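You operate a simulated robot arm through the tools that you are given. There is no shell and no other tool. Be economical: measure what you need, move in short steps, check, and stop when the job is done.

Carry out the task below with a simulated two-armed robot. There is one attempt and no reset: what you move stays moved.

Task
Top up the oiler, then turn the air on.
Fine: oil between the bowl's marks; hold the orange oil can while pressing its plunger; stand it on the white ring beside the square seat; shut the orange cap before opening the red-handled valve by the bowls; nothing spilt. Set down upright: orange oil can.

The check looks at the end state, three seconds after you hand in, the way a careful person would. Anything else that was tipped, shoved, dropped, spilled or broken makes it a failure. Lids that push on must go on centred and level and be pressed home; caps that screw on are set level and turned clockwise until they are tight.

Robot
Two 6-joint arms with two-finger parallel grippers on one trunk, on a base that drives. Base frame: it is fixed to the floor where the robot stands at the start and does not move with it; the origin is under the middle of the robot, x ahead of it, y to its left, z up. Readings come in m, degrees, newtons and seconds.
The left shoulder is at the start at [0.06, 0.187, 1.197], the right one opposite. With the tool pointing down near the work surface each hand reaches from about 0.1 to 0.6 m from the robot's upright axis, wherever it stands, measured 20 degrees to its own side. Places, roughly: black plunger on the can [0.4, -0.2, 1]; oiler bowl [0.4, -0.5, 0.8]; orange cap over the bowl [0.3, -0.4, 1]; red valve lever by the bowls [0.1, -0.8, 0.9]. Payload 1.57 kg a hand.
The tool frame of a hand sits at the grasp point between the pads (the TCP): z along the fingers, y along the line on which they close. The tips reach 0.03 m beyond it. The gripper opens to 0.11 m. The fingers are 0.024 m wide and 0.012 m thick; the gripper's body (0.048 by 0.112 m) begins 0.078 m behind the TCP.
Orientation is told as [roll, pitch, yaw] about the base's x, y, z axes, in that order, counted from this pose: with the fingers straight down and closing along the base's y, the tool's x points along the base's -x, its y along +y and its z along -z.

Tools
- The arms move only by the tool nudge_tool. It takes "left_plan", "right_plan" or both (then of equal length, played together; a hand with none holds still); each is a list of rows, each an object (a shift or turn left out is 0, a gripper value left out holds the last) with "claw": the finger opening in m, from 0 to 0.11; "offset": the shift along the base's x, y, z in m, a list of three; "delta_rot": the turn, a rotation vector about the base's x, y, z in degrees, a list of three. In form: [{"claw": claw, "offset": [tx, ty, tz], "delta_rot": [rx, ry, rz]}, ...]. A call has 1 to 10 rows; each row is the pose to reach, as a shift and turn from the pose commanded when the call began. Each row takes 0.2 s and may step no farther than 0.05 m and 8.6 degrees from the row before; otherwise, or with a gripper value out of range, the whole call is refused. Where a pose cannot be reached the arm comes as near as it can. A force on the tool above 40 N (or 10 N above the force at the start of the call, whichever is more), or a blocked arm, ends the call early, and 0.2 s more pass. Each finger travels about 0.153 m/s and halts on what it meets, pressing with about 32 N; the grip force reading is that of the motor and also rises with nothing between the fingers. The clock runs only during rows and for 0.2 s after the last one: add rows that repeat a pose to give the fingers time. It gives the time, the measured TCP pose, the force on the tool (base axes), the opening and the grip force at its end, in the units of the frame above (readings bear some noise), with the torque about the TCP (base axes, N m) and any sound that the robot's microphone picked up, and new pictures: "views" is both (left out), scene, wrist or none (wrist: the cameras of the hands that moved).
- Cameras (640 x 400 px; columns grow to the right, rows downward): "scene" is now at [-0.0008, -0.0647, 1.7374]; the picture's right is [-0.75, -0.66, 0.00], its down [-0.53, 0.61, -0.59] and it looks along [0.39, -0.44, -0.81] (base axes); focal length 255 px, centre (320, 200). "left" rides on the left gripper at [0.07, -0.016, -0.141] in its tool frame; the picture's right is [0.23, 0.97, 0.00], its down [-0.86, 0.20, -0.48] and it looks along [-0.47, 0.11, 0.88] (tool axes); focal length 222 px, centre (320, 200). "right" rides on the right gripper at [0.07, 0.016, -0.141] in its tool frame; the picture's right is [-0.23, 0.97, 0.00], its down [-0.86, -0.20, -0.48] and it looks along [-0.47, -0.11, 0.88] (tool axes); focal length 222 px, centre (320, 200). There is no depth. A picture from a camera that has moved, and an enlarged one, comes with that camera's place and axes in the base frame and with its lens. The place of the scene camera against the robot may be out by one fixed shift of up to 0.025 m in any direction.
- slide_trunk(by): slides the trunk up (or, below 0, down) by that many m; the arms and the scene camera ride with it, the base frame stays. It gives what a move gives, with no picture.
- steer(legs): drives the robot by 1 to 6 legs, each [ahead, left, turn to the left] in m, m and degrees, along the robot's own axes; the way and the turn of a leg run together, so that a leg with both is an arc; at most 1.5 m and 180 degrees a leg. The arms and the cameras ride along, it lands a little off, and it stops where it bumps. It gives what a move gives, and a new picture of the scene camera.
- aim_head(pan, tilt): turns the head with the scene camera to pan (to the left, within 86 degrees either way) and tilt (down, from -29 to 69), counted from straight ahead of the robot. It gives what a move gives, and a new picture of the scene camera.
- enlarge(camera, box): a new picture of the part [left, top, right, bottom] of that camera's present view, enlarged. No time passes.
- hand_in(): hands the job in; it is judged then, once.

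Work in short steps. Places have to be worked out from the pictures, the camera data and where the tool is seen: move nearer, look again, correct. Check each grasp and each placing, and mend what went wrong. You have 120 turns and 260 pictures in all, those below and enlarged ones among them. Open the grippers and draw the arms clear of the work before you hand the job in, unless the task says otherwise; then end with one line.

The tools are called after ">>>" as a command line: name --argument value ..., lists and objects as JSON in quotes. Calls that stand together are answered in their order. nudge_tool: Moves the arms, as the interface text tells. Its arguments: {"type":"object","properties":{"left_plan":{"type":"array","items":{"type":"object","properties":{"claw":{"type":"number"},"offset":{"type":"array","items":{"type":"number"}},"delta_rot":{"type":"array","items":{"type":"number"}}}}},"right_plan":{"type":"array","items":{"type":"object","properties":{"claw":{"type":"number"},"offset":{"type":"array","items":{"type":"number"}},"delta_rot":{"type":"array","items":{"type":"number"}}}}},"views":{"type":"string","enum":["both","scene","wrist","none"]}},"required":[]} The other tools are called the same way: slide_trunk (by) slides the trunk up or down; steer (legs) drives the base; aim_head (pan, tilt) turns the head that bears the scene camera; enlarge (camera, box) takes an enlarged picture of a part of a camera's view; hand_in () hands the job in.

At the start:

```text
time: 0.0
left_eef_pos: [0.4054, -0.0188, 1.2882]
left_tool_rot: [0.0, -0.1, 0.0]
left_ft_force: [-1.2, 0.7, 1.2]
left_ft_torque: [-0.01, 0.02, 0.03]
left_grip_width: 0.1098
left_finger_force: 0.1
right_eef_pos: [0.243, -0.368, 1.3111]
right_tool_rot: [0.0, 0.0, 0.0]
right_ft_force: [0.4, 0.0, 0.3]
right_ft_torque: [0.0, -0.01, 0.0]
right_grip_width: 0.1098
right_finger_force: 0.1
trunk travel left (down, up): [-0.825, 0.165]
robot x, y, heading: [0.0017, -0.0006, -0.0]
head pan, tilt: [-48.6, 53.8]
```

scene: 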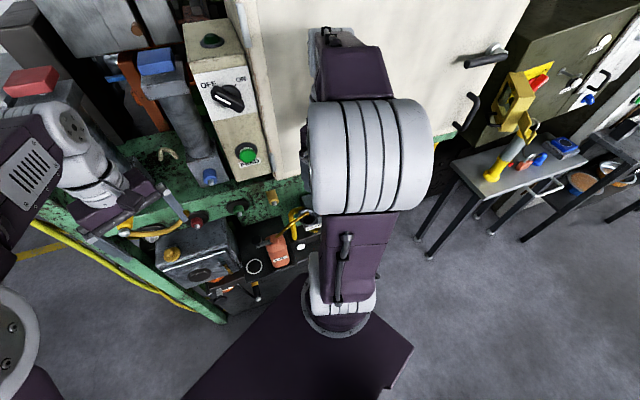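
right: 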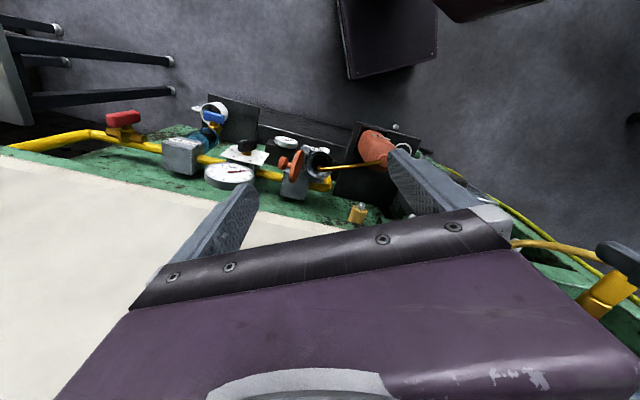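
left: 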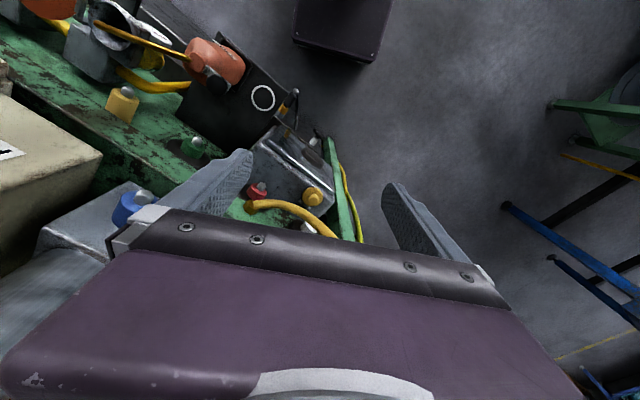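

The pictures show the oil can, bowls and valve below the right hand. I enlarge the wrist views to see the details.

>>> enlarge --camera "right" --box '[80, 80, 480, 240]'

>>> enlarge --camera "left" --box '[40, 0, 360, 240]'

>>> enlarge --camera "scene" --box '[100, 160, 340, 320]'

```text
1.60 times, centred on (280, 160) of right
camera zoom: at [0.1728, -0.3521, 1.4524], right [0.23, 0.97, 0.0], down [0.86, -0.2, 0.48], along [0.47, -0.11, -0.88], focal length 355 px, centre (384, 264)
```

zoom: 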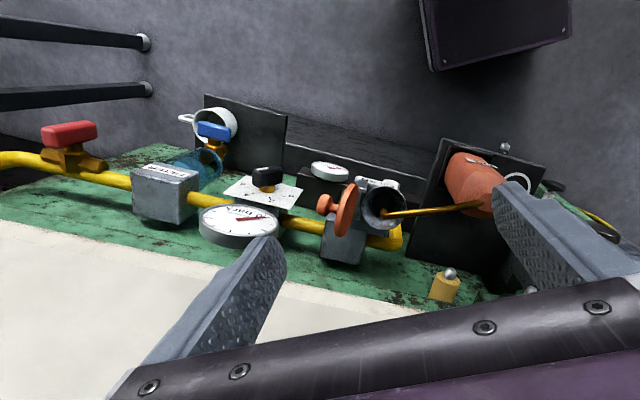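

```text
1.67 times, centred on (200, 120) of left
camera zoom: at [0.3353, -0.036, 1.4286], right [-0.23, 0.97, 0.0], down [0.85, 0.2, 0.48], along [0.47, 0.11, -0.88], focal length 370 px, centre (520, 333)
```

zoom: 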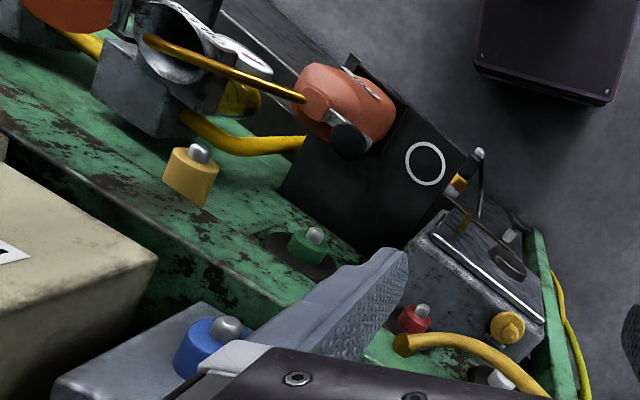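

```text
2.50 times, centred on (220, 240) of scene
camera zoom: at [-0.0008, -0.0647, 1.7374], right [-0.75, -0.66, 0.0], down [-0.53, 0.61, -0.59], along [0.39, -0.44, -0.81], focal length 637 px, centre (570, 100)
```

zoom: 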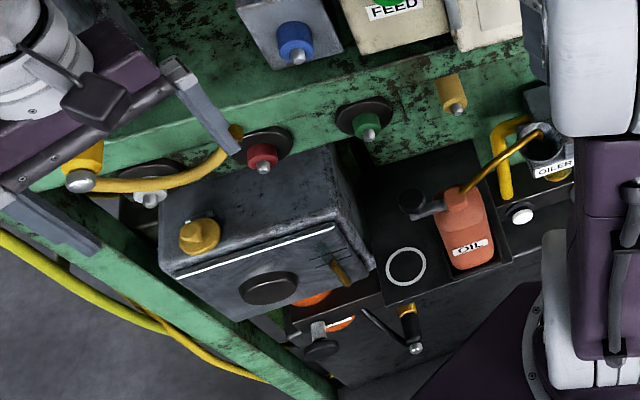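

The oil can sits about (0.355,-0.245) with its spout in the bowl near (0.35,-0.41,0.95); the machine face runs diagonally on the robot's right front. I turn the robot to face it so both hands reach, with the hands high.

>>> steer --legs '[[0, 0, -45]]'

>>> aim_head --pan 0 --tilt 50

```text
time: 2.5
left_eef_pos: [0.2736, -0.2992, 1.2883]
left_tool_rot: [0.1, -0.1, -44.8]
left_ft_force: [0.7, 0.1, -0.5]
left_ft_torque: [0.02, -0.01, -0.02]
left_grip_width: 0.11
left_finger_force: 0.0
right_eef_pos: [-0.0871, -0.4316, 1.313]
right_tool_rot: [0.1, 0.1, -44.7]
right_ft_force: [-0.2, -0.9, -0.1]
right_ft_torque: [-0.01, 0.02, 0.03]
right_grip_width: 0.1099
right_finger_force: 0.0
trunk travel left (down, up): [-0.825, 0.165]
robot x, y, heading: [0.0017, 0.0019, -44.8]
head pan, tilt: [-48.6, 53.8]
camera scene: at [-0.0361, -0.0404, 1.7374], right [-1.0, 0.06, 0.0], down [0.05, 0.81, -0.59], along [-0.04, -0.59, -0.81], focal length 255 px, centre (320, 200)
```

scene: 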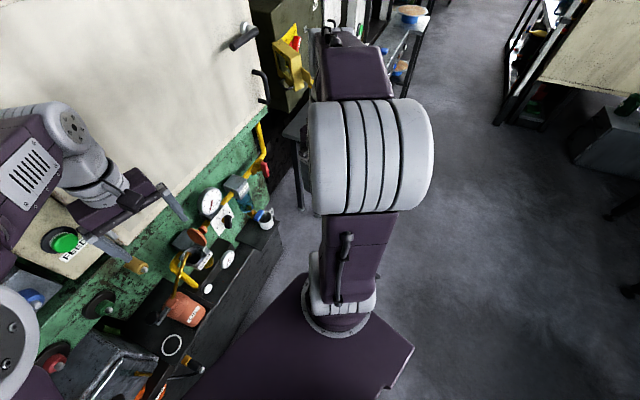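

```text
time: 3.6
left_eef_pos: [0.2738, -0.3003, 1.2882]
left_tool_rot: [0.0, -0.2, -44.9]
left_ft_force: [0.1, -0.4, 0.3]
left_ft_torque: [0.01, 0.0, -0.02]
left_grip_width: 0.1102
left_finger_force: 0.0
right_eef_pos: [-0.0884, -0.4296, 1.312]
right_tool_rot: [0.0, -0.1, -45.0]
right_ft_force: [0.6, 0.0, 0.4]
right_ft_torque: [0.0, -0.02, -0.04]
right_grip_width: 0.1103
right_finger_force: 0.1
trunk travel left (down, up): [-0.825, 0.165]
robot x, y, heading: [0.0002, -0.002, -44.9]
head pan, tilt: [0.0, 50.0]
camera scene: at [0.0226, -0.0217, 1.7424], right [-0.71, -0.71, 0.0], down [-0.54, 0.54, -0.64], along [0.45, -0.45, -0.77], focal length 255 px, centre (320, 200)
```

scene: 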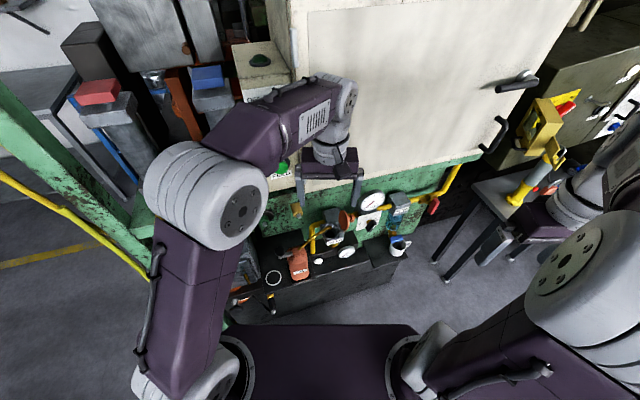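

Now the oiler is in view; I enlarge it in scene and left-hand views.

>>> enlarge --camera "scene" --box '[250, 170, 450, 310]'

>>> enlarge --camera "left" --box '[120, 0, 520, 240]'

```text
2.86 times, centred on (350, 240) of scene
camera zoom: at [0.0226, -0.0217, 1.7424], right [-0.71, -0.71, 0.0], down [-0.54, 0.54, -0.64], along [0.45, -0.45, -0.77], focal length 728 px, centre (234, 86)
```

zoom: 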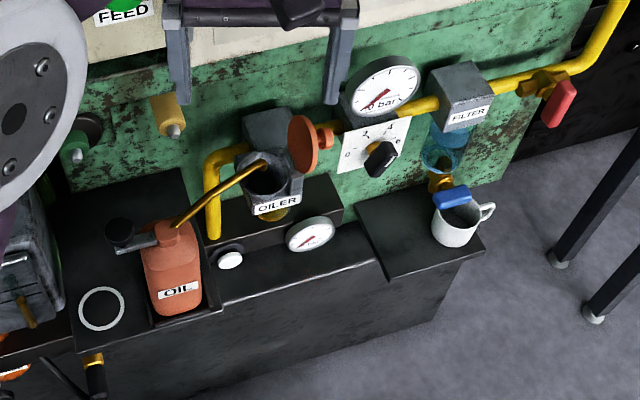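

```text
1.60 times, centred on (320, 120) of left
camera zoom: at [0.2121, -0.2626, 1.4286], right [0.53, 0.85, 0.0], down [0.75, -0.46, 0.48], along [0.41, -0.25, -0.88], focal length 355 px, centre (320, 328)
```

zoom: 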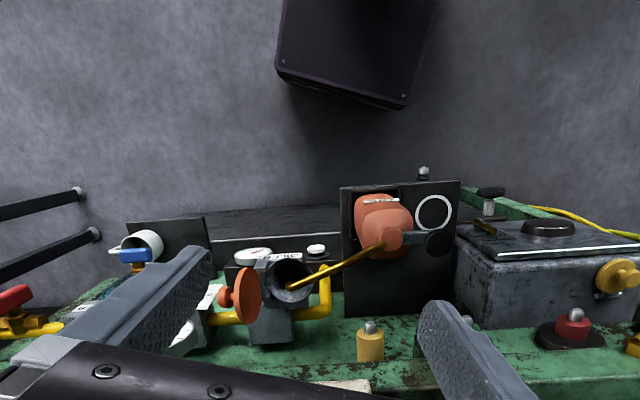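

Triangulated: knob ≈ (0.386,-0.20,1.00), can axis ≈ (0.353,-0.245), bowl mouth ≈ (0.338,-0.385,0.975), ring ≈ (0.409,-0.162,0.83). I look closer at can, bowl and valve.

>>> enlarge --camera "scene" --box '[270, 205, 360, 285]'

>>> enlarge --camera "left" --box '[260, 90, 430, 210]'

>>> enlarge --camera "scene" --box '[360, 170, 460, 250]'

```text
5.00 times, centred on (315, 245) of scene
camera zoom: at [0.0226, -0.0217, 1.7424], right [-0.71, -0.71, 0.0], down [-0.54, 0.54, -0.64], along [0.45, -0.45, -0.77], focal length 1274 px, centre (345, -25)
```

zoom: 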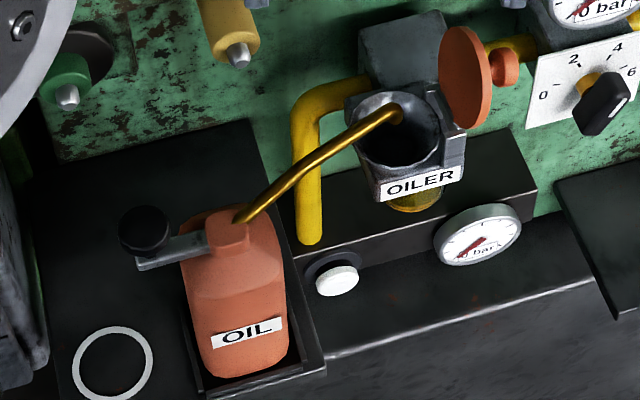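

```text
3.33 times, centred on (345, 150) of left
camera zoom: at [0.2121, -0.2626, 1.4286], right [0.53, 0.85, 0.0], down [0.75, -0.46, 0.48], along [0.41, -0.25, -0.88], focal length 740 px, centre (237, 367)
```

zoom: 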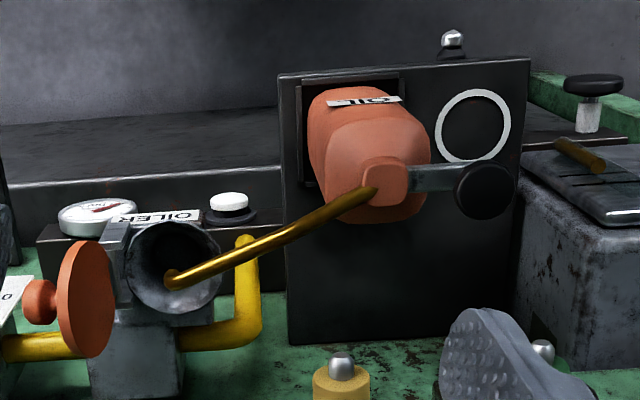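

```text
5.00 times, centred on (410, 210) of scene
camera zoom: at [0.0226, -0.0217, 1.7424], right [-0.71, -0.71, 0.0], down [-0.54, 0.54, -0.64], along [0.45, -0.45, -0.77], focal length 1274 px, centre (-130, 150)
```

zoom: 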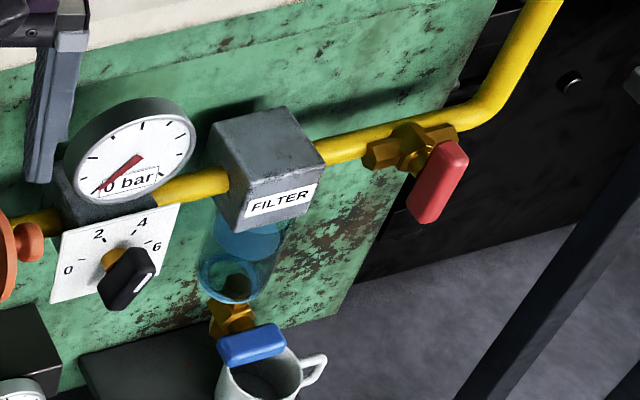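

The plunger is a vertical push-knob on a bracket beside the neck, so I press down on it. The machine's normal heading is about -28°; I square up to it, shifting right and slightly back.

>>> steer --legs '[[0, 0, 17], [-0.05, -0.1, 0]]'

>>> aim_head --pan -5 --tilt 52

```text
time: 5.8
left_eef_pos: [0.2621, -0.2699, 1.2872]
left_tool_rot: [-0.1, 0.1, -27.7]
left_ft_force: [0.3, -1.0, 0.7]
left_ft_torque: [-0.01, -0.01, 0.01]
left_grip_width: 0.1096
left_finger_force: 0.1
right_eef_pos: [-0.0438, -0.501, 1.3122]
right_tool_rot: [0.0, 0.1, -27.7]
right_ft_force: [-0.2, -0.6, -0.5]
right_ft_torque: [-0.05, 0.01, 0.01]
right_grip_width: 0.1098
right_finger_force: 0.0
trunk travel left (down, up): [-0.825, 0.165]
robot x, y, heading: [-0.089, -0.066, -27.5]
head pan, tilt: [0.0, 50.0]
camera scene: at [-0.0615, -0.0805, 1.7424], right [-0.46, -0.89, 0.0], down [-0.68, 0.35, -0.64], along [0.57, -0.3, -0.77], focal length 255 px, centre (320, 200)
```

scene: 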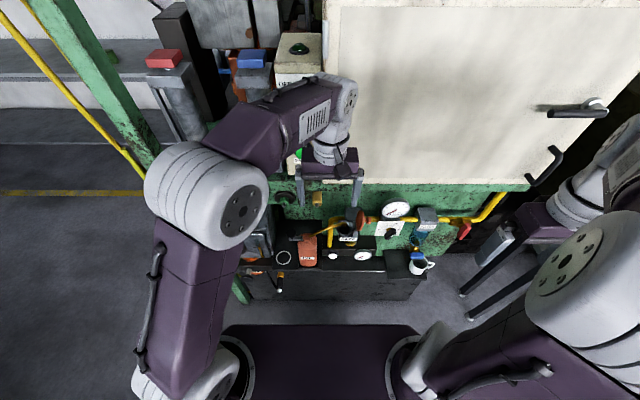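

```text
time: 6.5
left_eef_pos: [0.2605, -0.2701, 1.2886]
left_tool_rot: [-0.1, -0.2, -27.7]
left_ft_force: [0.0, -0.1, 0.0]
left_ft_torque: [0.02, -0.03, -0.03]
left_grip_width: 0.11
left_finger_force: 0.1
right_eef_pos: [-0.0471, -0.5035, 1.3117]
right_tool_rot: [0.0, 0.0, -27.7]
right_ft_force: [0.1, 0.6, 0.0]
right_ft_torque: [-0.02, 0.03, 0.01]
right_grip_width: 0.1099
right_finger_force: 0.0
trunk travel left (down, up): [-0.825, 0.165]
robot x, y, heading: [-0.0902, -0.0665, -27.7]
head pan, tilt: [-5.0, 52.0]
camera scene: at [-0.0693, -0.0874, 1.7397], right [-0.54, -0.84, 0.0], down [-0.66, 0.43, -0.62], along [0.52, -0.33, -0.79], focal length 255 px, centre (320, 200)
```

scene: 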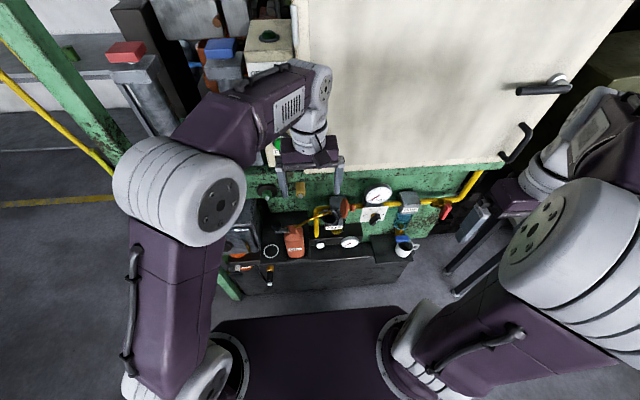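

Robot is square to the machine. I bring the right hand down with a 62° pitch (its camera then looks level) to view the bowl, and shift the left hand left out of the way.

>>> nudge_tool --left_plan '[{"offset": [0.014, 0.027, 0]}, {"offset": [0.028, 0.053, 0]}, {"offset": [0.042, 0.08, 0]}, {"offset": [0.056, 0.106, 0]}, {"offset": [0.056, 0.106, 0]}, {"offset": [0.056, 0.106, 0]}, {"offset": [0.056, 0.106, 0]}, {"offset": [0.056, 0.106, 0]}]' --right_plan '[{"offset": [0.0256, 0.0218, -0.025], "delta_rot": [-3.6, -6.86, 0]}, {"offset": [0.0512, 0.0437, -0.05], "delta_rot": [-7.2, -13.72, 0]}, {"offset": [0.0768, 0.0655, -0.075], "delta_rot": [-10.8, -20.58, 0]}, {"offset": [0.1024, 0.0874, -0.1], "delta_rot": [-14.4, -27.44, 0]}, {"offset": [0.128, 0.1092, -0.125], "delta_rot": [-18.0, -34.3, 0]}, {"offset": [0.1536, 0.1311, -0.15], "delta_rot": [-21.6, -41.16, 0]}, {"offset": [0.1792, 0.1529, -0.175], "delta_rot": [-25.2, -48.0, 0]}, {"offset": [0.2048, 0.1748, -0.2], "delta_rot": [-28.8, -54.9, 0]}]' --views "both"

```text
time: 8.5
left_eef_pos: [0.3205, -0.1597, 1.2879]
left_tool_rot: [-0.4, 0.0, -27.7]
left_ft_force: [0.4, 0.3, 0.3]
left_ft_torque: [-0.05, 0.01, -0.02]
left_grip_width: 0.1097
left_finger_force: 0.0
right_eef_pos: [0.2129, -0.3433, 1.1693]
right_tool_rot: [-53.4, -28.9, 17.6]
right_ft_force: [-0.2, 0.3, 0.0]
right_ft_torque: [-0.02, 0.04, -0.08]
right_grip_width: 0.1104
right_finger_force: 0.1
right hand out of reach, approached as far as the arm can: row 3, 4, 5, 6, 7, 8
trunk travel left (down, up): [-0.825, 0.165]
robot x, y, heading: [-0.0931, -0.0626, -27.5]
head pan, tilt: [-5.0, 52.0]
stopped in row 8 (right hand): the arm was blocked; the commanded pose is now the measured one
camera scene: at [-0.064, -0.0807, 1.7397], right [-0.54, -0.84, 0.01], down [-0.67, 0.42, -0.62], along [0.52, -0.34, -0.79], focal length 255 px, centre (320, 200)
camera right: at [0.0851, -0.2564, 1.1965], right [0.37, 0.73, -0.57], down [0.43, 0.41, 0.8], along [0.82, -0.54, -0.16], focal length 222 px, centre (320, 200)
camera left: at [0.251, -0.142, 1.4282], right [0.25, 0.97, -0.01], down [0.85, -0.22, 0.48], along [0.46, -0.12, -0.88], focal length 222 px, centre (320, 200)
```

scene: 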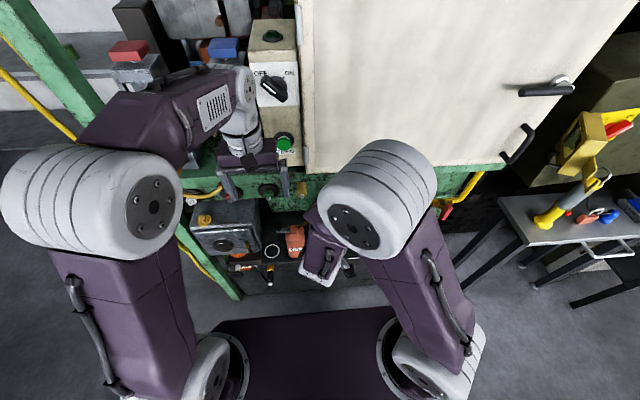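
right: 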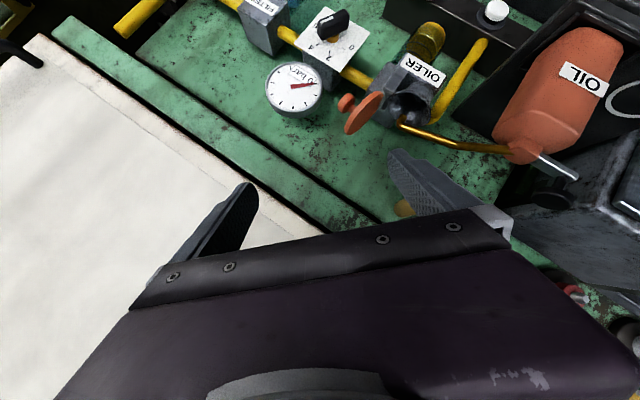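
left: 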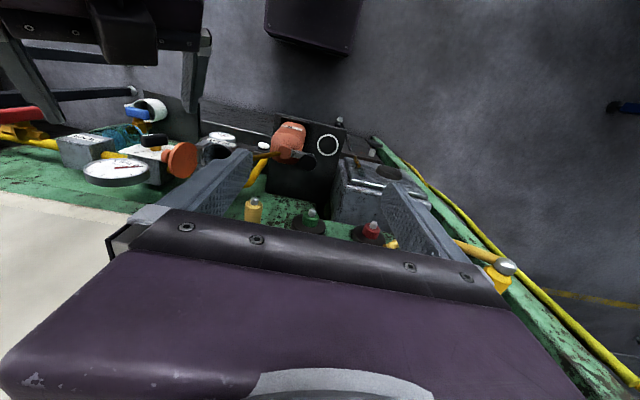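

The right arm folded too close to the body and its hand rolled off. I back the robot 0.16 m to give the arms room.

>>> steer --legs '[[-0.16, 0, 0]]'

```text
time: 9.9
left_eef_pos: [0.1769, -0.093, 1.2876]
left_tool_rot: [0.0, 0.1, -27.7]
left_ft_force: [0.9, 0.3, 0.1]
left_ft_torque: [0.0, 0.04, 0.02]
left_grip_width: 0.1101
left_finger_force: 0.0
right_eef_pos: [0.0704, -0.2765, 1.1671]
right_tool_rot: [-52.9, -29.1, 17.5]
right_ft_force: [1.1, 0.6, -0.7]
right_ft_torque: [0.05, -0.01, -0.02]
right_grip_width: 0.11
right_finger_force: 0.0
trunk travel left (down, up): [-0.825, 0.165]
robot x, y, heading: [-0.2368, 0.0084, -27.8]
head pan, tilt: [-5.0, 52.0]
camera scene: at [-0.208, -0.0157, 1.7397], right [-0.54, -0.84, 0.0], down [-0.66, 0.43, -0.61], along [0.52, -0.33, -0.79], focal length 255 px, centre (320, 200)
```

scene: 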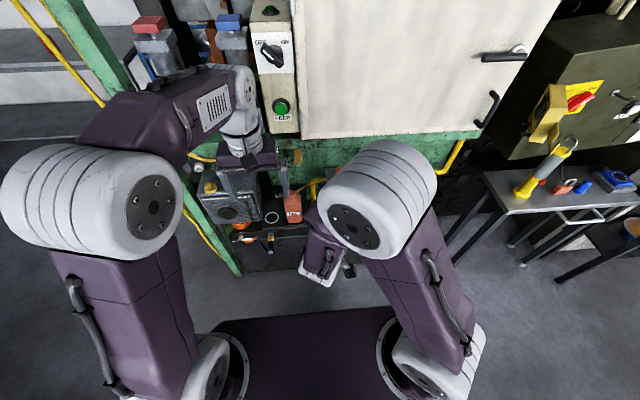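

I straighten the right hand to pitch -62° along the machine normal, moving a bit forward and down.

>>> nudge_tool --right_plan '[{"offset": [0.011, -0.006, -0.015], "delta_rot": [4.3, -4.15, -0.5]}, {"offset": [0.022, -0.012, -0.03], "delta_rot": [8.6, -8.3, -1.0]}, {"offset": [0.033, -0.018, -0.045], "delta_rot": [12.9, -12.45, -1.5]}, {"offset": [0.044, -0.023, -0.06], "delta_rot": [17.2, -16.6, -2.0]}, {"offset": [0.055, -0.029, -0.075], "delta_rot": [21.5, -20.75, -2.5]}, {"offset": [0.066, -0.035, -0.09], "delta_rot": [25.8, -24.9, -3.0]}, {"offset": [0.077, -0.041, -0.105], "delta_rot": [30.1, -29.05, -3.5]}, {"offset": [0.0885, -0.0465, -0.12], "delta_rot": [34.4, -33.2, -4.0]}]'

```text
time: 11.7
left_eef_pos: [0.1753, -0.0913, 1.2885]
left_tool_rot: [-0.1, 0.0, -27.8]
left_ft_force: [-0.1, 0.7, 0.5]
left_ft_torque: [0.0, 0.03, -0.01]
left_grip_width: 0.11
left_finger_force: 0.0
right_eef_pos: [0.1777, -0.3246, 1.0845]
right_tool_rot: [-13.5, -58.9, -15.4]
right_ft_force: [-0.9, 0.2, -0.1]
right_ft_torque: [0.05, 0.04, 0.0]
right_grip_width: 0.1102
right_finger_force: 0.1
right hand out of reach, approached as far as the arm can: row 7, 8
trunk travel left (down, up): [-0.825, 0.165]
robot x, y, heading: [-0.2309, 0.0062, -27.8]
head pan, tilt: [-5.0, 52.0]
camera scene: at [-0.2105, -0.0135, 1.7397], right [-0.54, -0.84, 0.0], down [-0.66, 0.43, -0.62], along [0.52, -0.33, -0.79], focal length 255 px, centre (320, 200)
camera right: at [0.047, -0.2382, 1.0937], right [0.55, 0.83, 0.08], down [-0.02, -0.08, 1.0], along [0.83, -0.55, -0.03], focal length 222 px, centre (320, 200)
```

scene: 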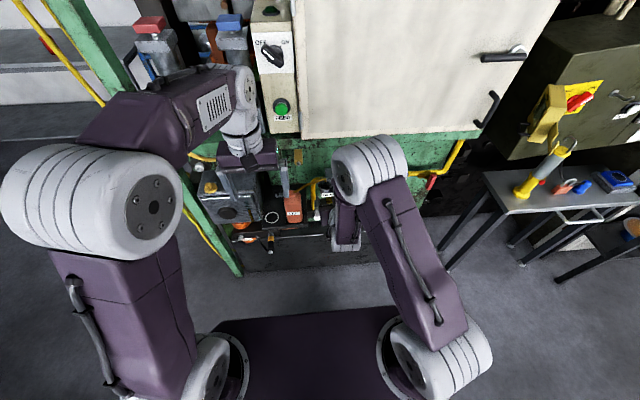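
right: 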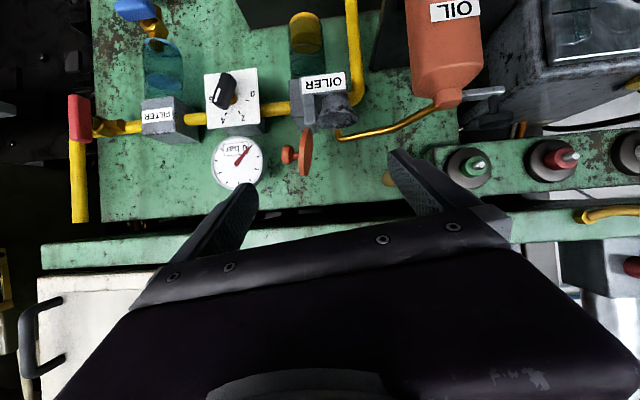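

The right wrist camera now looks level at the panel (upside-down image). I enlarge the bowl and valve.

>>> enlarge --camera "right" --box '[250, 0, 390, 90]'

>>> enlarge --camera "right" --box '[60, 60, 260, 200]'

>>> enlarge --camera "right" --box '[260, 60, 540, 200]'

```text
4.44 times, centred on (320, 45) of right
camera zoom: at [0.047, -0.2382, 1.0937], right [0.55, 0.83, 0.08], down [-0.02, -0.08, 1.0], along [0.83, -0.55, -0.03], focal length 987 px, centre (320, 889)
```

zoom: 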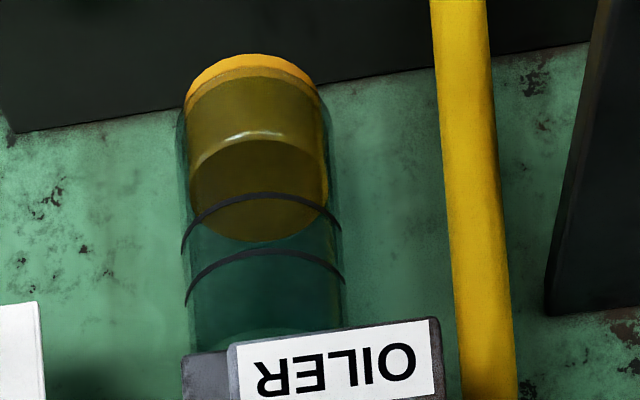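

```text
2.86 times, centred on (160, 130) of right
camera zoom: at [0.047, -0.2382, 1.0937], right [0.55, 0.83, 0.08], down [-0.02, -0.08, 1.0], along [0.83, -0.55, -0.03], focal length 635 px, centre (777, 400)
```

zoom: 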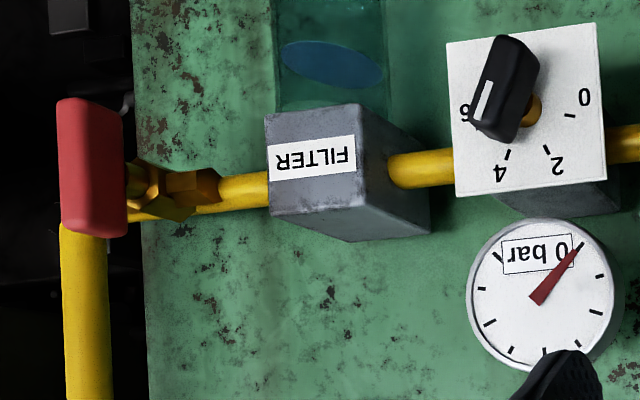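

```text
2.29 times, centred on (400, 130) of right
camera zoom: at [0.047, -0.2382, 1.0937], right [0.55, 0.83, 0.08], down [-0.02, -0.08, 1.0], along [0.83, -0.55, -0.03], focal length 508 px, centre (137, 360)
```

zoom: 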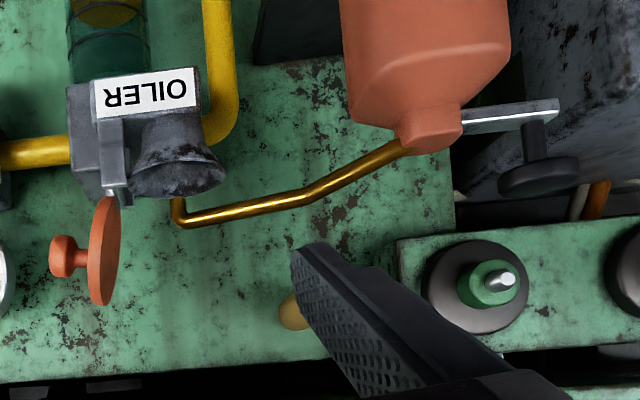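

Oil level is below the lower mark by about one mark-gap. The plunger presses straight down; the valve handle is vertical across the horizontal pipe (closed). I shift the robot 0.15 m left so the right hand can hold the can from the front and the left can press the knob.

>>> steer --legs '[[0, 0.15, 0]]'

```text
time: 13.1
left_eef_pos: [0.2426, 0.0383, 1.2883]
left_tool_rot: [0.2, 0.1, -27.9]
left_ft_force: [-0.8, -0.6, 0.2]
left_ft_torque: [0.04, -0.04, 0.02]
left_grip_width: 0.1098
left_finger_force: 0.1
right_eef_pos: [0.247, -0.1951, 1.0852]
right_tool_rot: [-13.4, -59.1, -15.5]
right_ft_force: [0.2, 0.4, 0.0]
right_ft_torque: [0.04, -0.04, -0.02]
right_grip_width: 0.1101
right_finger_force: 0.1
trunk travel left (down, up): [-0.825, 0.165]
robot x, y, heading: [-0.1613, 0.1433, -27.8]
head pan, tilt: [-5.0, 52.0]
camera scene: at [-0.1427, 0.1162, 1.7397], right [-0.54, -0.84, 0.0], down [-0.66, 0.43, -0.62], along [0.52, -0.33, -0.79], focal length 255 px, centre (320, 200)
```

scene: 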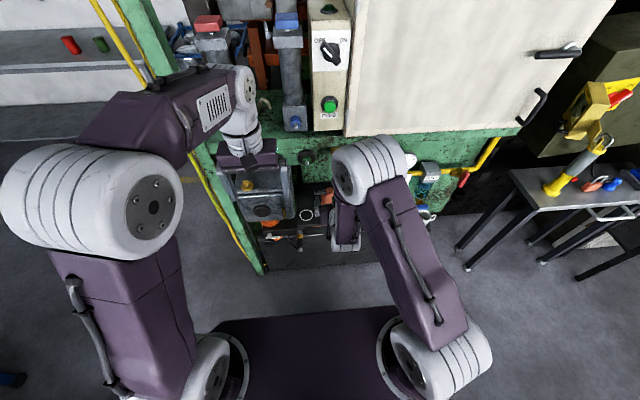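

Next: the right hand descends to grasp height in front of the can, with orientation corrected to square.

>>> nudge_tool --right_plan '[{"offset": [0, 0, -0.04], "delta_rot": [1.0, -1.05, -0.1]}, {"offset": [0.0, 0.0, -0.08], "delta_rot": [2.0, -2.1, -0.25]}, {"offset": [0, 0, -0.12], "delta_rot": [3.0, -3.2, -0.4]}, {"offset": [0, 0, -0.155], "delta_rot": [5.0, -5.28, -0.6]}, {"offset": [0, 0, -0.18], "delta_rot": [5.0, -5.28, -0.6]}]'

```text
time: 14.3
left_eef_pos: [0.2446, 0.0396, 1.2887]
left_tool_rot: [0.0, 0.0, -27.8]
left_ft_force: [0.4, -0.6, 0.0]
left_ft_torque: [-0.02, -0.02, 0.02]
left_grip_width: 0.11
left_finger_force: 0.0
right_eef_pos: [0.3271, -0.2041, 0.9117]
right_tool_rot: [-8.8, -60.9, -21.2]
right_ft_force: [0.3, 0.6, 0.1]
right_ft_torque: [0.0, -0.02, -0.02]
right_grip_width: 0.1099
right_finger_force: 0.0
right hand out of reach, approached as far as the arm can: row 1, 2, 3, 4, 5
trunk travel left (down, up): [-0.825, 0.165]
robot x, y, heading: [-0.1626, 0.1419, -27.7]
head pan, tilt: [-5.0, 52.0]
camera scene: at [-0.1406, 0.1186, 1.7397], right [-0.54, -0.84, 0.0], down [-0.66, 0.43, -0.62], along [0.52, -0.33, -0.79], focal length 255 px, centre (320, 200)
camera right: at [0.1982, -0.1143, 0.9171], right [0.57, 0.81, 0.13], down [-0.07, -0.11, 0.99], along [0.82, -0.58, -0.01], focal length 222 px, centre (320, 200)
```

scene: 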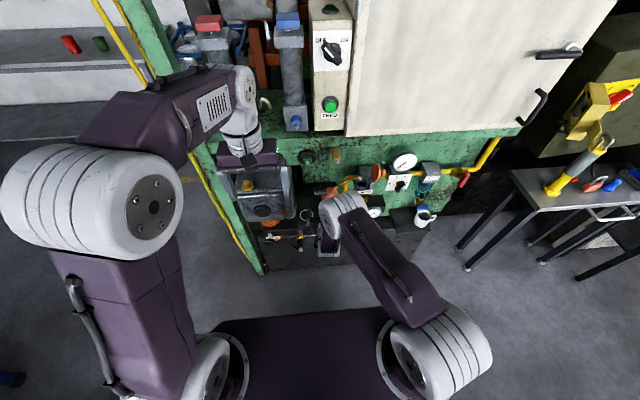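
right: 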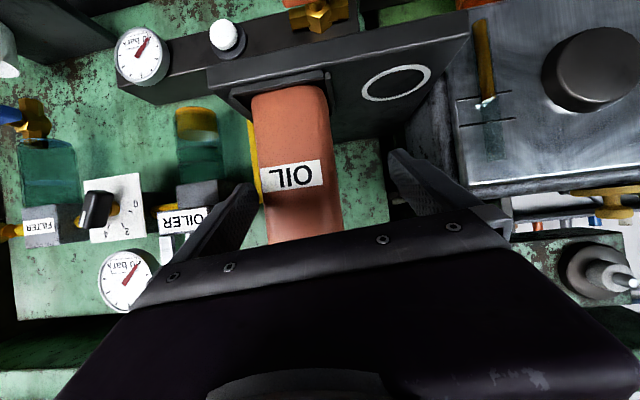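

The arm came in nearer the can than commanded: fingers already straddle the front of the can, can closer to the right finger. I shift sideways about 0.024 m to centre it before going forward.

>>> nudge_tool --right_plan '[{"offset": [0.04, -0.015, 0.02]}, {"offset": [0.069, -0.03, 0.02]}]' --views "wrist"

```text
time: 14.9
left_eef_pos: [0.2476, 0.0404, 1.2889]
left_tool_rot: [0.0, 0.0, -27.9]
left_ft_force: [0.1, 0.2, 0.0]
left_ft_torque: [-0.01, 0.01, -0.03]
left_grip_width: 0.1099
left_finger_force: 0.1
right_eef_pos: [0.3989, -0.2354, 0.9314]
right_tool_rot: [-8.7, -60.8, -21.2]
right_ft_force: [0.0, -0.3, -1.0]
right_ft_torque: [-0.02, -0.02, 0.03]
right_grip_width: 0.1099
right_finger_force: 0.1
trunk travel left (down, up): [-0.825, 0.165]
robot x, y, heading: [-0.1619, 0.1416, -27.9]
head pan, tilt: [-5.0, 52.0]
camera right: at [0.2687, -0.1444, 0.9365], right [0.57, 0.81, 0.13], down [-0.07, -0.11, 0.99], along [0.82, -0.58, -0.01], focal length 222 px, centre (320, 200)
```

right: 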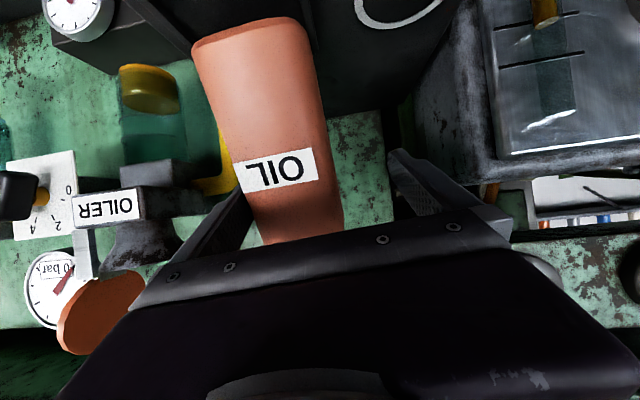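

No contact; the TCP is a bit beyond the can's axis and left of it. I square the hand, back up ~3 cm, and shift right 2 cm.

>>> nudge_tool --right_plan '[{"offset": [-0.027, 0.014, -0.01], "delta_rot": [1.6, -1.4, 0.5]}, {"offset": [-0.036, -0.004, -0.02], "delta_rot": [3.29, -2.81, 1.05]}]' --views "both"

```text
time: 15.5
left_eef_pos: [0.245, 0.0397, 1.2877]
left_tool_rot: [0.0, 0.0, -27.8]
left_ft_force: [0.1, -0.3, -0.4]
left_ft_torque: [0.03, 0.03, 0.0]
left_grip_width: 0.1099
left_finger_force: 0.2
right_eef_pos: [0.375, -0.2359, 0.9074]
right_tool_rot: [-1.3, -61.9, -27.0]
right_ft_force: [-1.0, -0.2, 0.0]
right_ft_torque: [-0.01, 0.0, 0.0]
right_grip_width: 0.1101
right_finger_force: 0.1
right hand out of reach, approached as far as the arm can: row 2
trunk travel left (down, up): [-0.825, 0.165]
robot x, y, heading: [-0.1615, 0.1449, -28.1]
head pan, tilt: [-5.0, 52.0]
camera scene: at [-0.14, 0.1176, 1.7397], right [-0.54, -0.84, 0.0], down [-0.66, 0.43, -0.61], along [0.52, -0.33, -0.79], focal length 255 px, centre (320, 200)
camera right: at [0.2439, -0.1482, 0.9121], right [0.55, 0.81, 0.19], down [-0.11, -0.16, 0.98], along [0.83, -0.56, 0.0], focal length 222 px, centre (320, 200)
```

scene: 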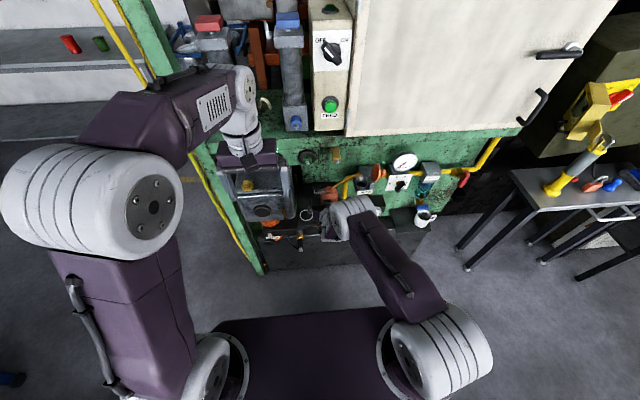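
right: 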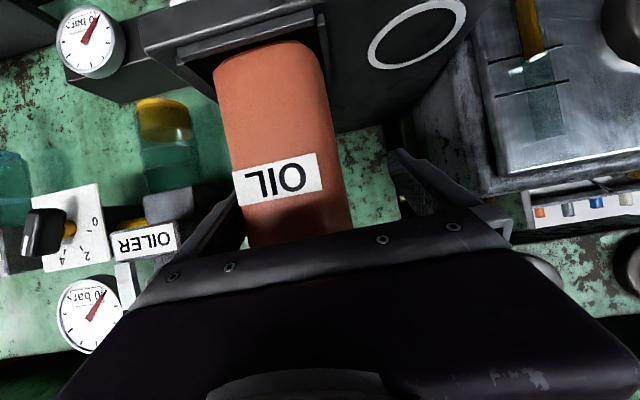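

The hand is square now and the bowl is visible in this camera. I shift right 2 cm more to centre the can.

>>> nudge_tool --right_plan '[{"offset": [-0.007, -0.009, 0.0]}, {"offset": [-0.013, -0.016, 0.0]}]' --views "wrist"

```text
time: 16.1
left_eef_pos: [0.2458, 0.0403, 1.2882]
left_tool_rot: [-0.1, 0.0, -27.7]
left_ft_force: [0.5, -0.2, -0.4]
left_ft_torque: [0.03, -0.03, 0.03]
left_grip_width: 0.11
left_finger_force: 0.1
right_eef_pos: [0.3757, -0.2449, 0.9057]
right_tool_rot: [-1.3, -61.8, -27.0]
right_ft_force: [0.4, -0.6, 0.2]
right_ft_torque: [0.01, -0.01, -0.02]
right_grip_width: 0.11
right_finger_force: 0.0
right hand out of reach, approached as far as the arm can: row 1, 2
trunk travel left (down, up): [-0.825, 0.165]
robot x, y, heading: [-0.1613, 0.142, -27.8]
head pan, tilt: [-5.0, 52.0]
camera right: at [0.2459, -0.1569, 0.9097], right [0.55, 0.81, 0.19], down [-0.11, -0.16, 0.98], along [0.83, -0.56, 0.0], focal length 222 px, centre (320, 200)
```

right: 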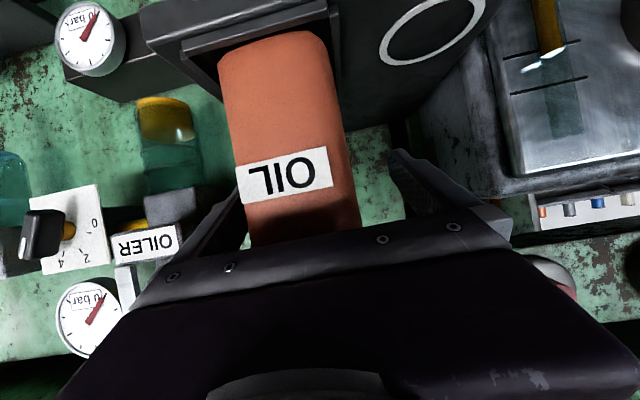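

The arm can't come back further at this pitch; I lower the pitch to about 52° which should be reachable, while pulling back 2 cm and a touch right.

>>> nudge_tool --right_plan '[{"offset": [-0.008, 0.003, 0.0], "delta_rot": [2.3, 4.4, 0]}, {"offset": [-0.018, 0.004, 0.0], "delta_rot": [4.6, 8.8, 0]}, {"offset": [-0.023, 0.001, 0.0], "delta_rot": [4.6, 8.8, 0]}]' --views "wrist"

```text
time: 16.9
left_eef_pos: [0.245, 0.0415, 1.2881]
left_tool_rot: [0.0, 0.0, -27.9]
left_ft_force: [0.1, -0.3, 0.0]
left_ft_torque: [-0.01, 0.03, -0.02]
left_grip_width: 0.1099
left_finger_force: 0.0
right_eef_pos: [0.3553, -0.2425, 0.9075]
right_tool_rot: [-0.7, -52.0, -27.3]
right_ft_force: [-0.4, 1.2, -0.2]
right_ft_torque: [0.0, 0.01, -0.04]
right_grip_width: 0.1102
right_finger_force: 0.1
trunk travel left (down, up): [-0.825, 0.165]
robot x, y, heading: [-0.1628, 0.1395, -28.0]
head pan, tilt: [-5.0, 52.0]
camera right: at [0.2263, -0.1564, 0.9382], right [0.58, 0.8, 0.17], down [0.04, -0.24, 0.97], along [0.81, -0.56, -0.17], focal length 222 px, centre (320, 200)
```

right: 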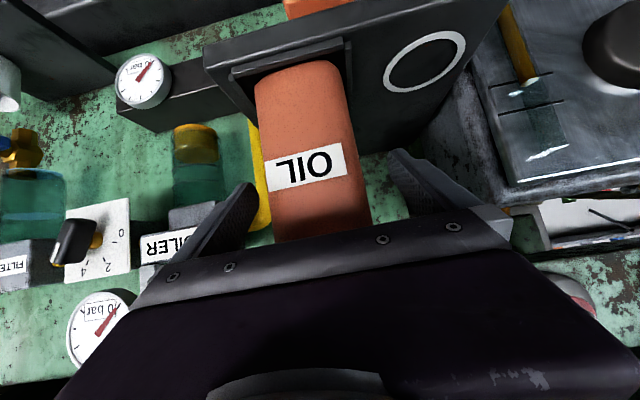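

The can is nearly centred between the fingers now; I close on it.

>>> nudge_tool --right_plan '[{"offset": [-0.001, -0.002, 0], "claw": 0.085}, {"offset": [-0.001, -0.002, 0], "claw": 0.08}, {"offset": [-0.001, -0.002, 0], "claw": 0.05}, {"offset": [-0.001, -0.002, 0], "claw": 0.05}]' --views "wrist"

```text
time: 17.9
left_eef_pos: [0.2447, 0.0398, 1.2874]
left_tool_rot: [0.0, 0.0, -27.9]
left_ft_force: [-0.4, 0.2, -0.3]
left_ft_torque: [0.01, 0.0, -0.03]
left_grip_width: 0.11
left_finger_force: 0.1
right_eef_pos: [0.3542, -0.2449, 0.907]
right_tool_rot: [-0.7, -52.0, -27.4]
right_ft_force: [0.2, 0.0, 0.8]
right_ft_torque: [0.13, -0.11, 0.01]
right_grip_width: 0.0684
right_finger_force: 31.9
trunk travel left (down, up): [-0.825, 0.165]
robot x, y, heading: [-0.1632, 0.1429, -27.7]
head pan, tilt: [-5.0, 52.0]
camera right: at [0.2256, -0.1582, 0.9381], right [0.58, 0.8, 0.17], down [0.04, -0.24, 0.97], along [0.81, -0.56, -0.17], focal length 222 px, centre (320, 200)
```

right: 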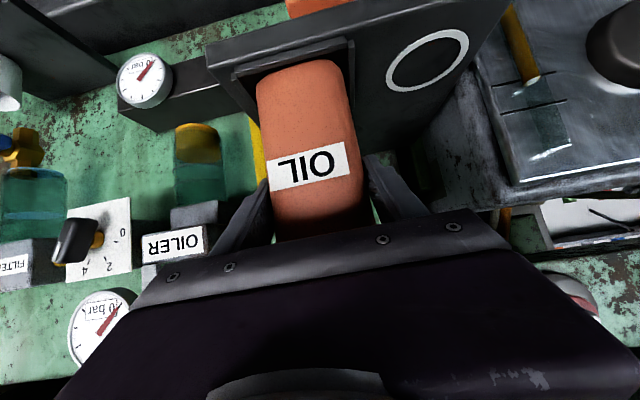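

Gripped at 0.068 m. I bring the left hand, fingers closed, over toward the knob at height, and check the scene.

>>> nudge_tool --left_plan '[{"offset": [0.02, -0.034, -0.012], "claw": 0.0}, {"offset": [0.04, -0.068, -0.025], "claw": 0.0}, {"offset": [0.06, -0.102, -0.037]}, {"offset": [0.08, -0.136, -0.05]}, {"offset": [0.1, -0.17, -0.05]}]' --views "both"

```text
time: 19.1
left_eef_pos: [0.3228, -0.1006, 1.2298]
left_tool_rot: [0.0, 0.0, -27.8]
left_ft_force: [0.3, -0.8, 0.7]
left_ft_torque: [0.01, 0.0, 0.01]
left_grip_width: 0.0
left_finger_force: 21.3
left hand out of reach, approached as far as the arm can: row 5
right_eef_pos: [0.3533, -0.2452, 0.9068]
right_tool_rot: [-0.9, -52.1, -27.3]
right_ft_force: [1.6, -0.7, 0.8]
right_ft_torque: [0.05, -0.2, -0.06]
right_grip_width: 0.0679
right_finger_force: 31.8
trunk travel left (down, up): [-0.825, 0.165]
robot x, y, heading: [-0.1633, 0.1416, -27.9]
head pan, tilt: [-5.0, 52.0]
camera scene: at [-0.1408, 0.1193, 1.7397], right [-0.54, -0.84, 0.0], down [-0.66, 0.43, -0.62], along [0.52, -0.33, -0.79], focal length 255 px, centre (320, 200)
camera left: at [0.252, -0.0824, 1.3708], right [0.25, 0.97, 0.0], down [0.85, -0.22, 0.48], along [0.46, -0.12, -0.88], focal length 222 px, centre (320, 200)
```

scene: 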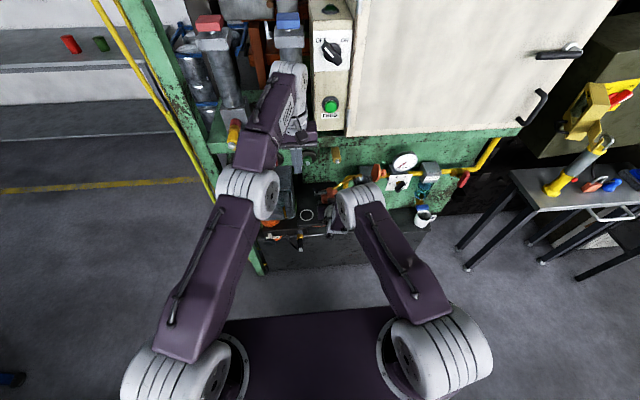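
left: 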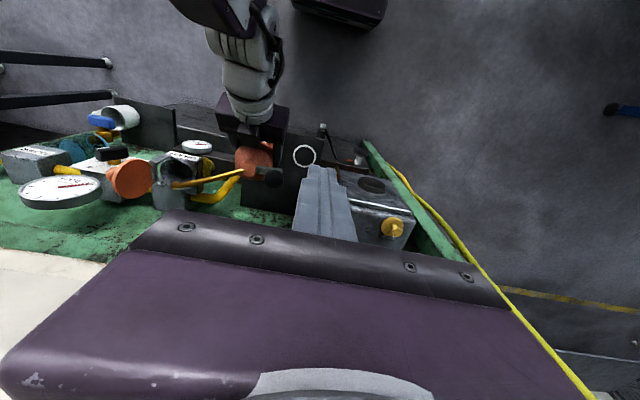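

The left arm is at its reach limit at this height; lowering brings the wrist nearer shoulder height and extends reach. I lower to z≈1.11 then go toward the knob.

>>> nudge_tool --left_plan '[{"offset": [0, 0, -0.045]}, {"offset": [0.0, 0.0, -0.09]}, {"offset": [0.015, -0.025, -0.12]}, {"offset": [0.035, -0.055, -0.12]}, {"offset": [0.05, -0.08, -0.12]}, {"offset": [0.063, -0.101, -0.12]}]' --views "both"

```text
time: 20.5
left_eef_pos: [0.3278, -0.1295, 1.1029]
left_tool_rot: [0.0, -0.1, -27.8]
left_ft_force: [-0.6, -0.5, -0.1]
left_ft_torque: [-0.01, -0.02, -0.01]
left_grip_width: 0.0
left_finger_force: 21.4
left hand out of reach, approached as far as the arm can: row 1, 2, 3, 4, 5, 6
right_eef_pos: [0.3533, -0.2435, 0.9072]
right_tool_rot: [-0.8, -52.1, -27.3]
right_ft_force: [-1.3, 1.1, 2.7]
right_ft_torque: [0.21, 0.0, 0.05]
right_grip_width: 0.068
right_finger_force: 31.7
trunk travel left (down, up): [-0.825, 0.165]
robot x, y, heading: [-0.1643, 0.1426, -27.5]
head pan, tilt: [-5.0, 52.0]
camera scene: at [-0.1416, 0.12, 1.7397], right [-0.54, -0.84, 0.0], down [-0.66, 0.43, -0.62], along [0.52, -0.33, -0.79], focal length 255 px, centre (320, 200)
camera left: at [0.2587, -0.1117, 1.2446], right [0.25, 0.97, 0.0], down [0.85, -0.22, 0.48], along [0.46, -0.12, -0.88], focal length 222 px, centre (320, 200)
```

scene: 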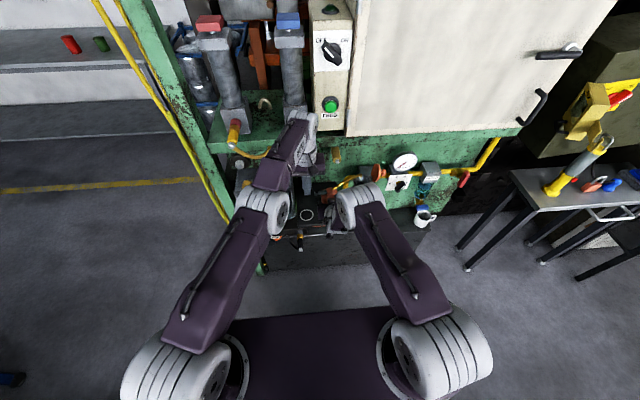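
left: 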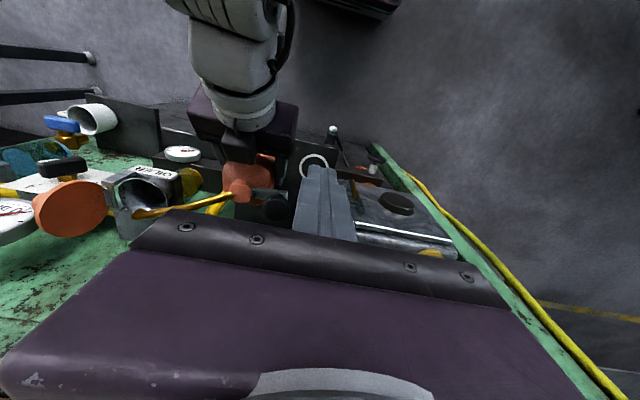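

With fingers vertical the left hand lacks ~8 cm of reach; tilting it forward will gain that. First I yaw it by -25° so its body stays left of the right wrist.

>>> nudge_tool --left_plan '[{"offset": [0, 0, 0.01], "delta_rot": [0, 0, -8.4]}, {"offset": [0, 0, 0.02], "delta_rot": [0, 0, -16.8]}, {"offset": [0, 0, 0.02], "delta_rot": [0, 0, -25.2]}]' --views "none"

>>> nudge_tool --left_plan '[{"offset": [0.005, -0.008, 0], "delta_rot": [-5.3, -4.0, 0]}, {"offset": [0.01, -0.016, 0], "delta_rot": [-10.7, -8.0, 0]}, {"offset": [0.015, -0.024, 0], "delta_rot": [-16, -12.0, 0]}, {"offset": [0.02, -0.032, 0], "delta_rot": [-21.3, -16.1, 0]}, {"offset": [0.025, -0.04, 0], "delta_rot": [-26.6, -20.1, 0]}, {"offset": [0.03, -0.045, 0], "delta_rot": [-32, -24.1, 0]}]' --views "both"

```text
time: 21.3
left_eef_pos: [0.3273, -0.1288, 1.1226]
left_tool_rot: [0.0, -0.1, -53.2]
left_ft_force: [-0.7, 0.2, 0.0]
left_ft_torque: [0.02, 0.0, -0.02]
left_grip_width: 0.0
left_finger_force: 21.5
right_eef_pos: [0.3529, -0.2447, 0.9055]
right_tool_rot: [-0.8, -52.2, -27.3]
right_ft_force: [-1.4, 0.9, 1.8]
right_ft_torque: [0.31, -0.12, 0.06]
right_grip_width: 0.0681
right_finger_force: 32.2
trunk travel left (down, up): [-0.825, 0.165]
robot x, y, heading: [-0.1596, 0.1403, -27.9]
head pan, tilt: [-5.0, 52.0]
```

```text
time: 22.7
left_eef_pos: [0.3554, -0.1745, 1.1205]
left_tool_rot: [0.0, -40.2, -53.0]
left_ft_force: [-0.4, -1.2, 0.5]
left_ft_torque: [0.01, -0.01, -0.02]
left_grip_width: 0.0003
left_finger_force: 20.9
right_eef_pos: [0.3527, -0.246, 0.9072]
right_tool_rot: [-0.8, -52.2, -27.3]
right_ft_force: [1.1, 0.6, 3.3]
right_ft_torque: [0.2, -0.23, -0.01]
right_grip_width: 0.0679
right_finger_force: 32.0
trunk travel left (down, up): [-0.825, 0.165]
robot x, y, heading: [-0.1625, 0.1407, -27.7]
head pan, tilt: [-5.0, 52.0]
camera scene: at [-0.1411, 0.1199, 1.7397], right [-0.54, -0.84, 0.0], down [-0.66, 0.43, -0.62], along [0.52, -0.33, -0.79], focal length 255 px, centre (320, 200)
camera left: at [0.2553, -0.0688, 1.1834], right [0.67, 0.73, -0.15], down [0.37, -0.16, 0.92], along [0.64, -0.67, -0.37], focal length 222 px, centre (320, 200)
```

scene: 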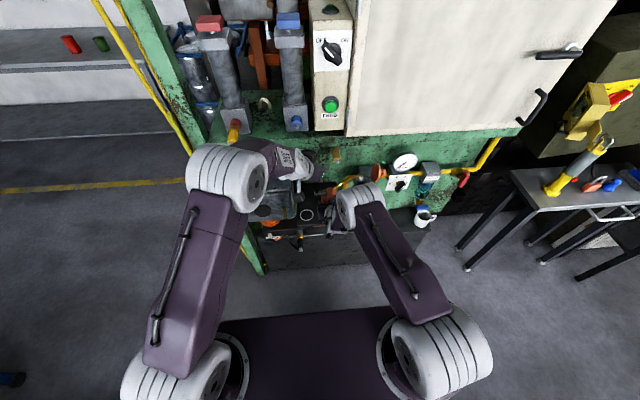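
left: 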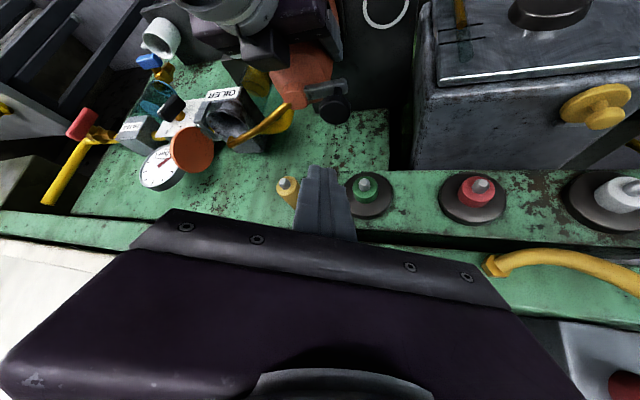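

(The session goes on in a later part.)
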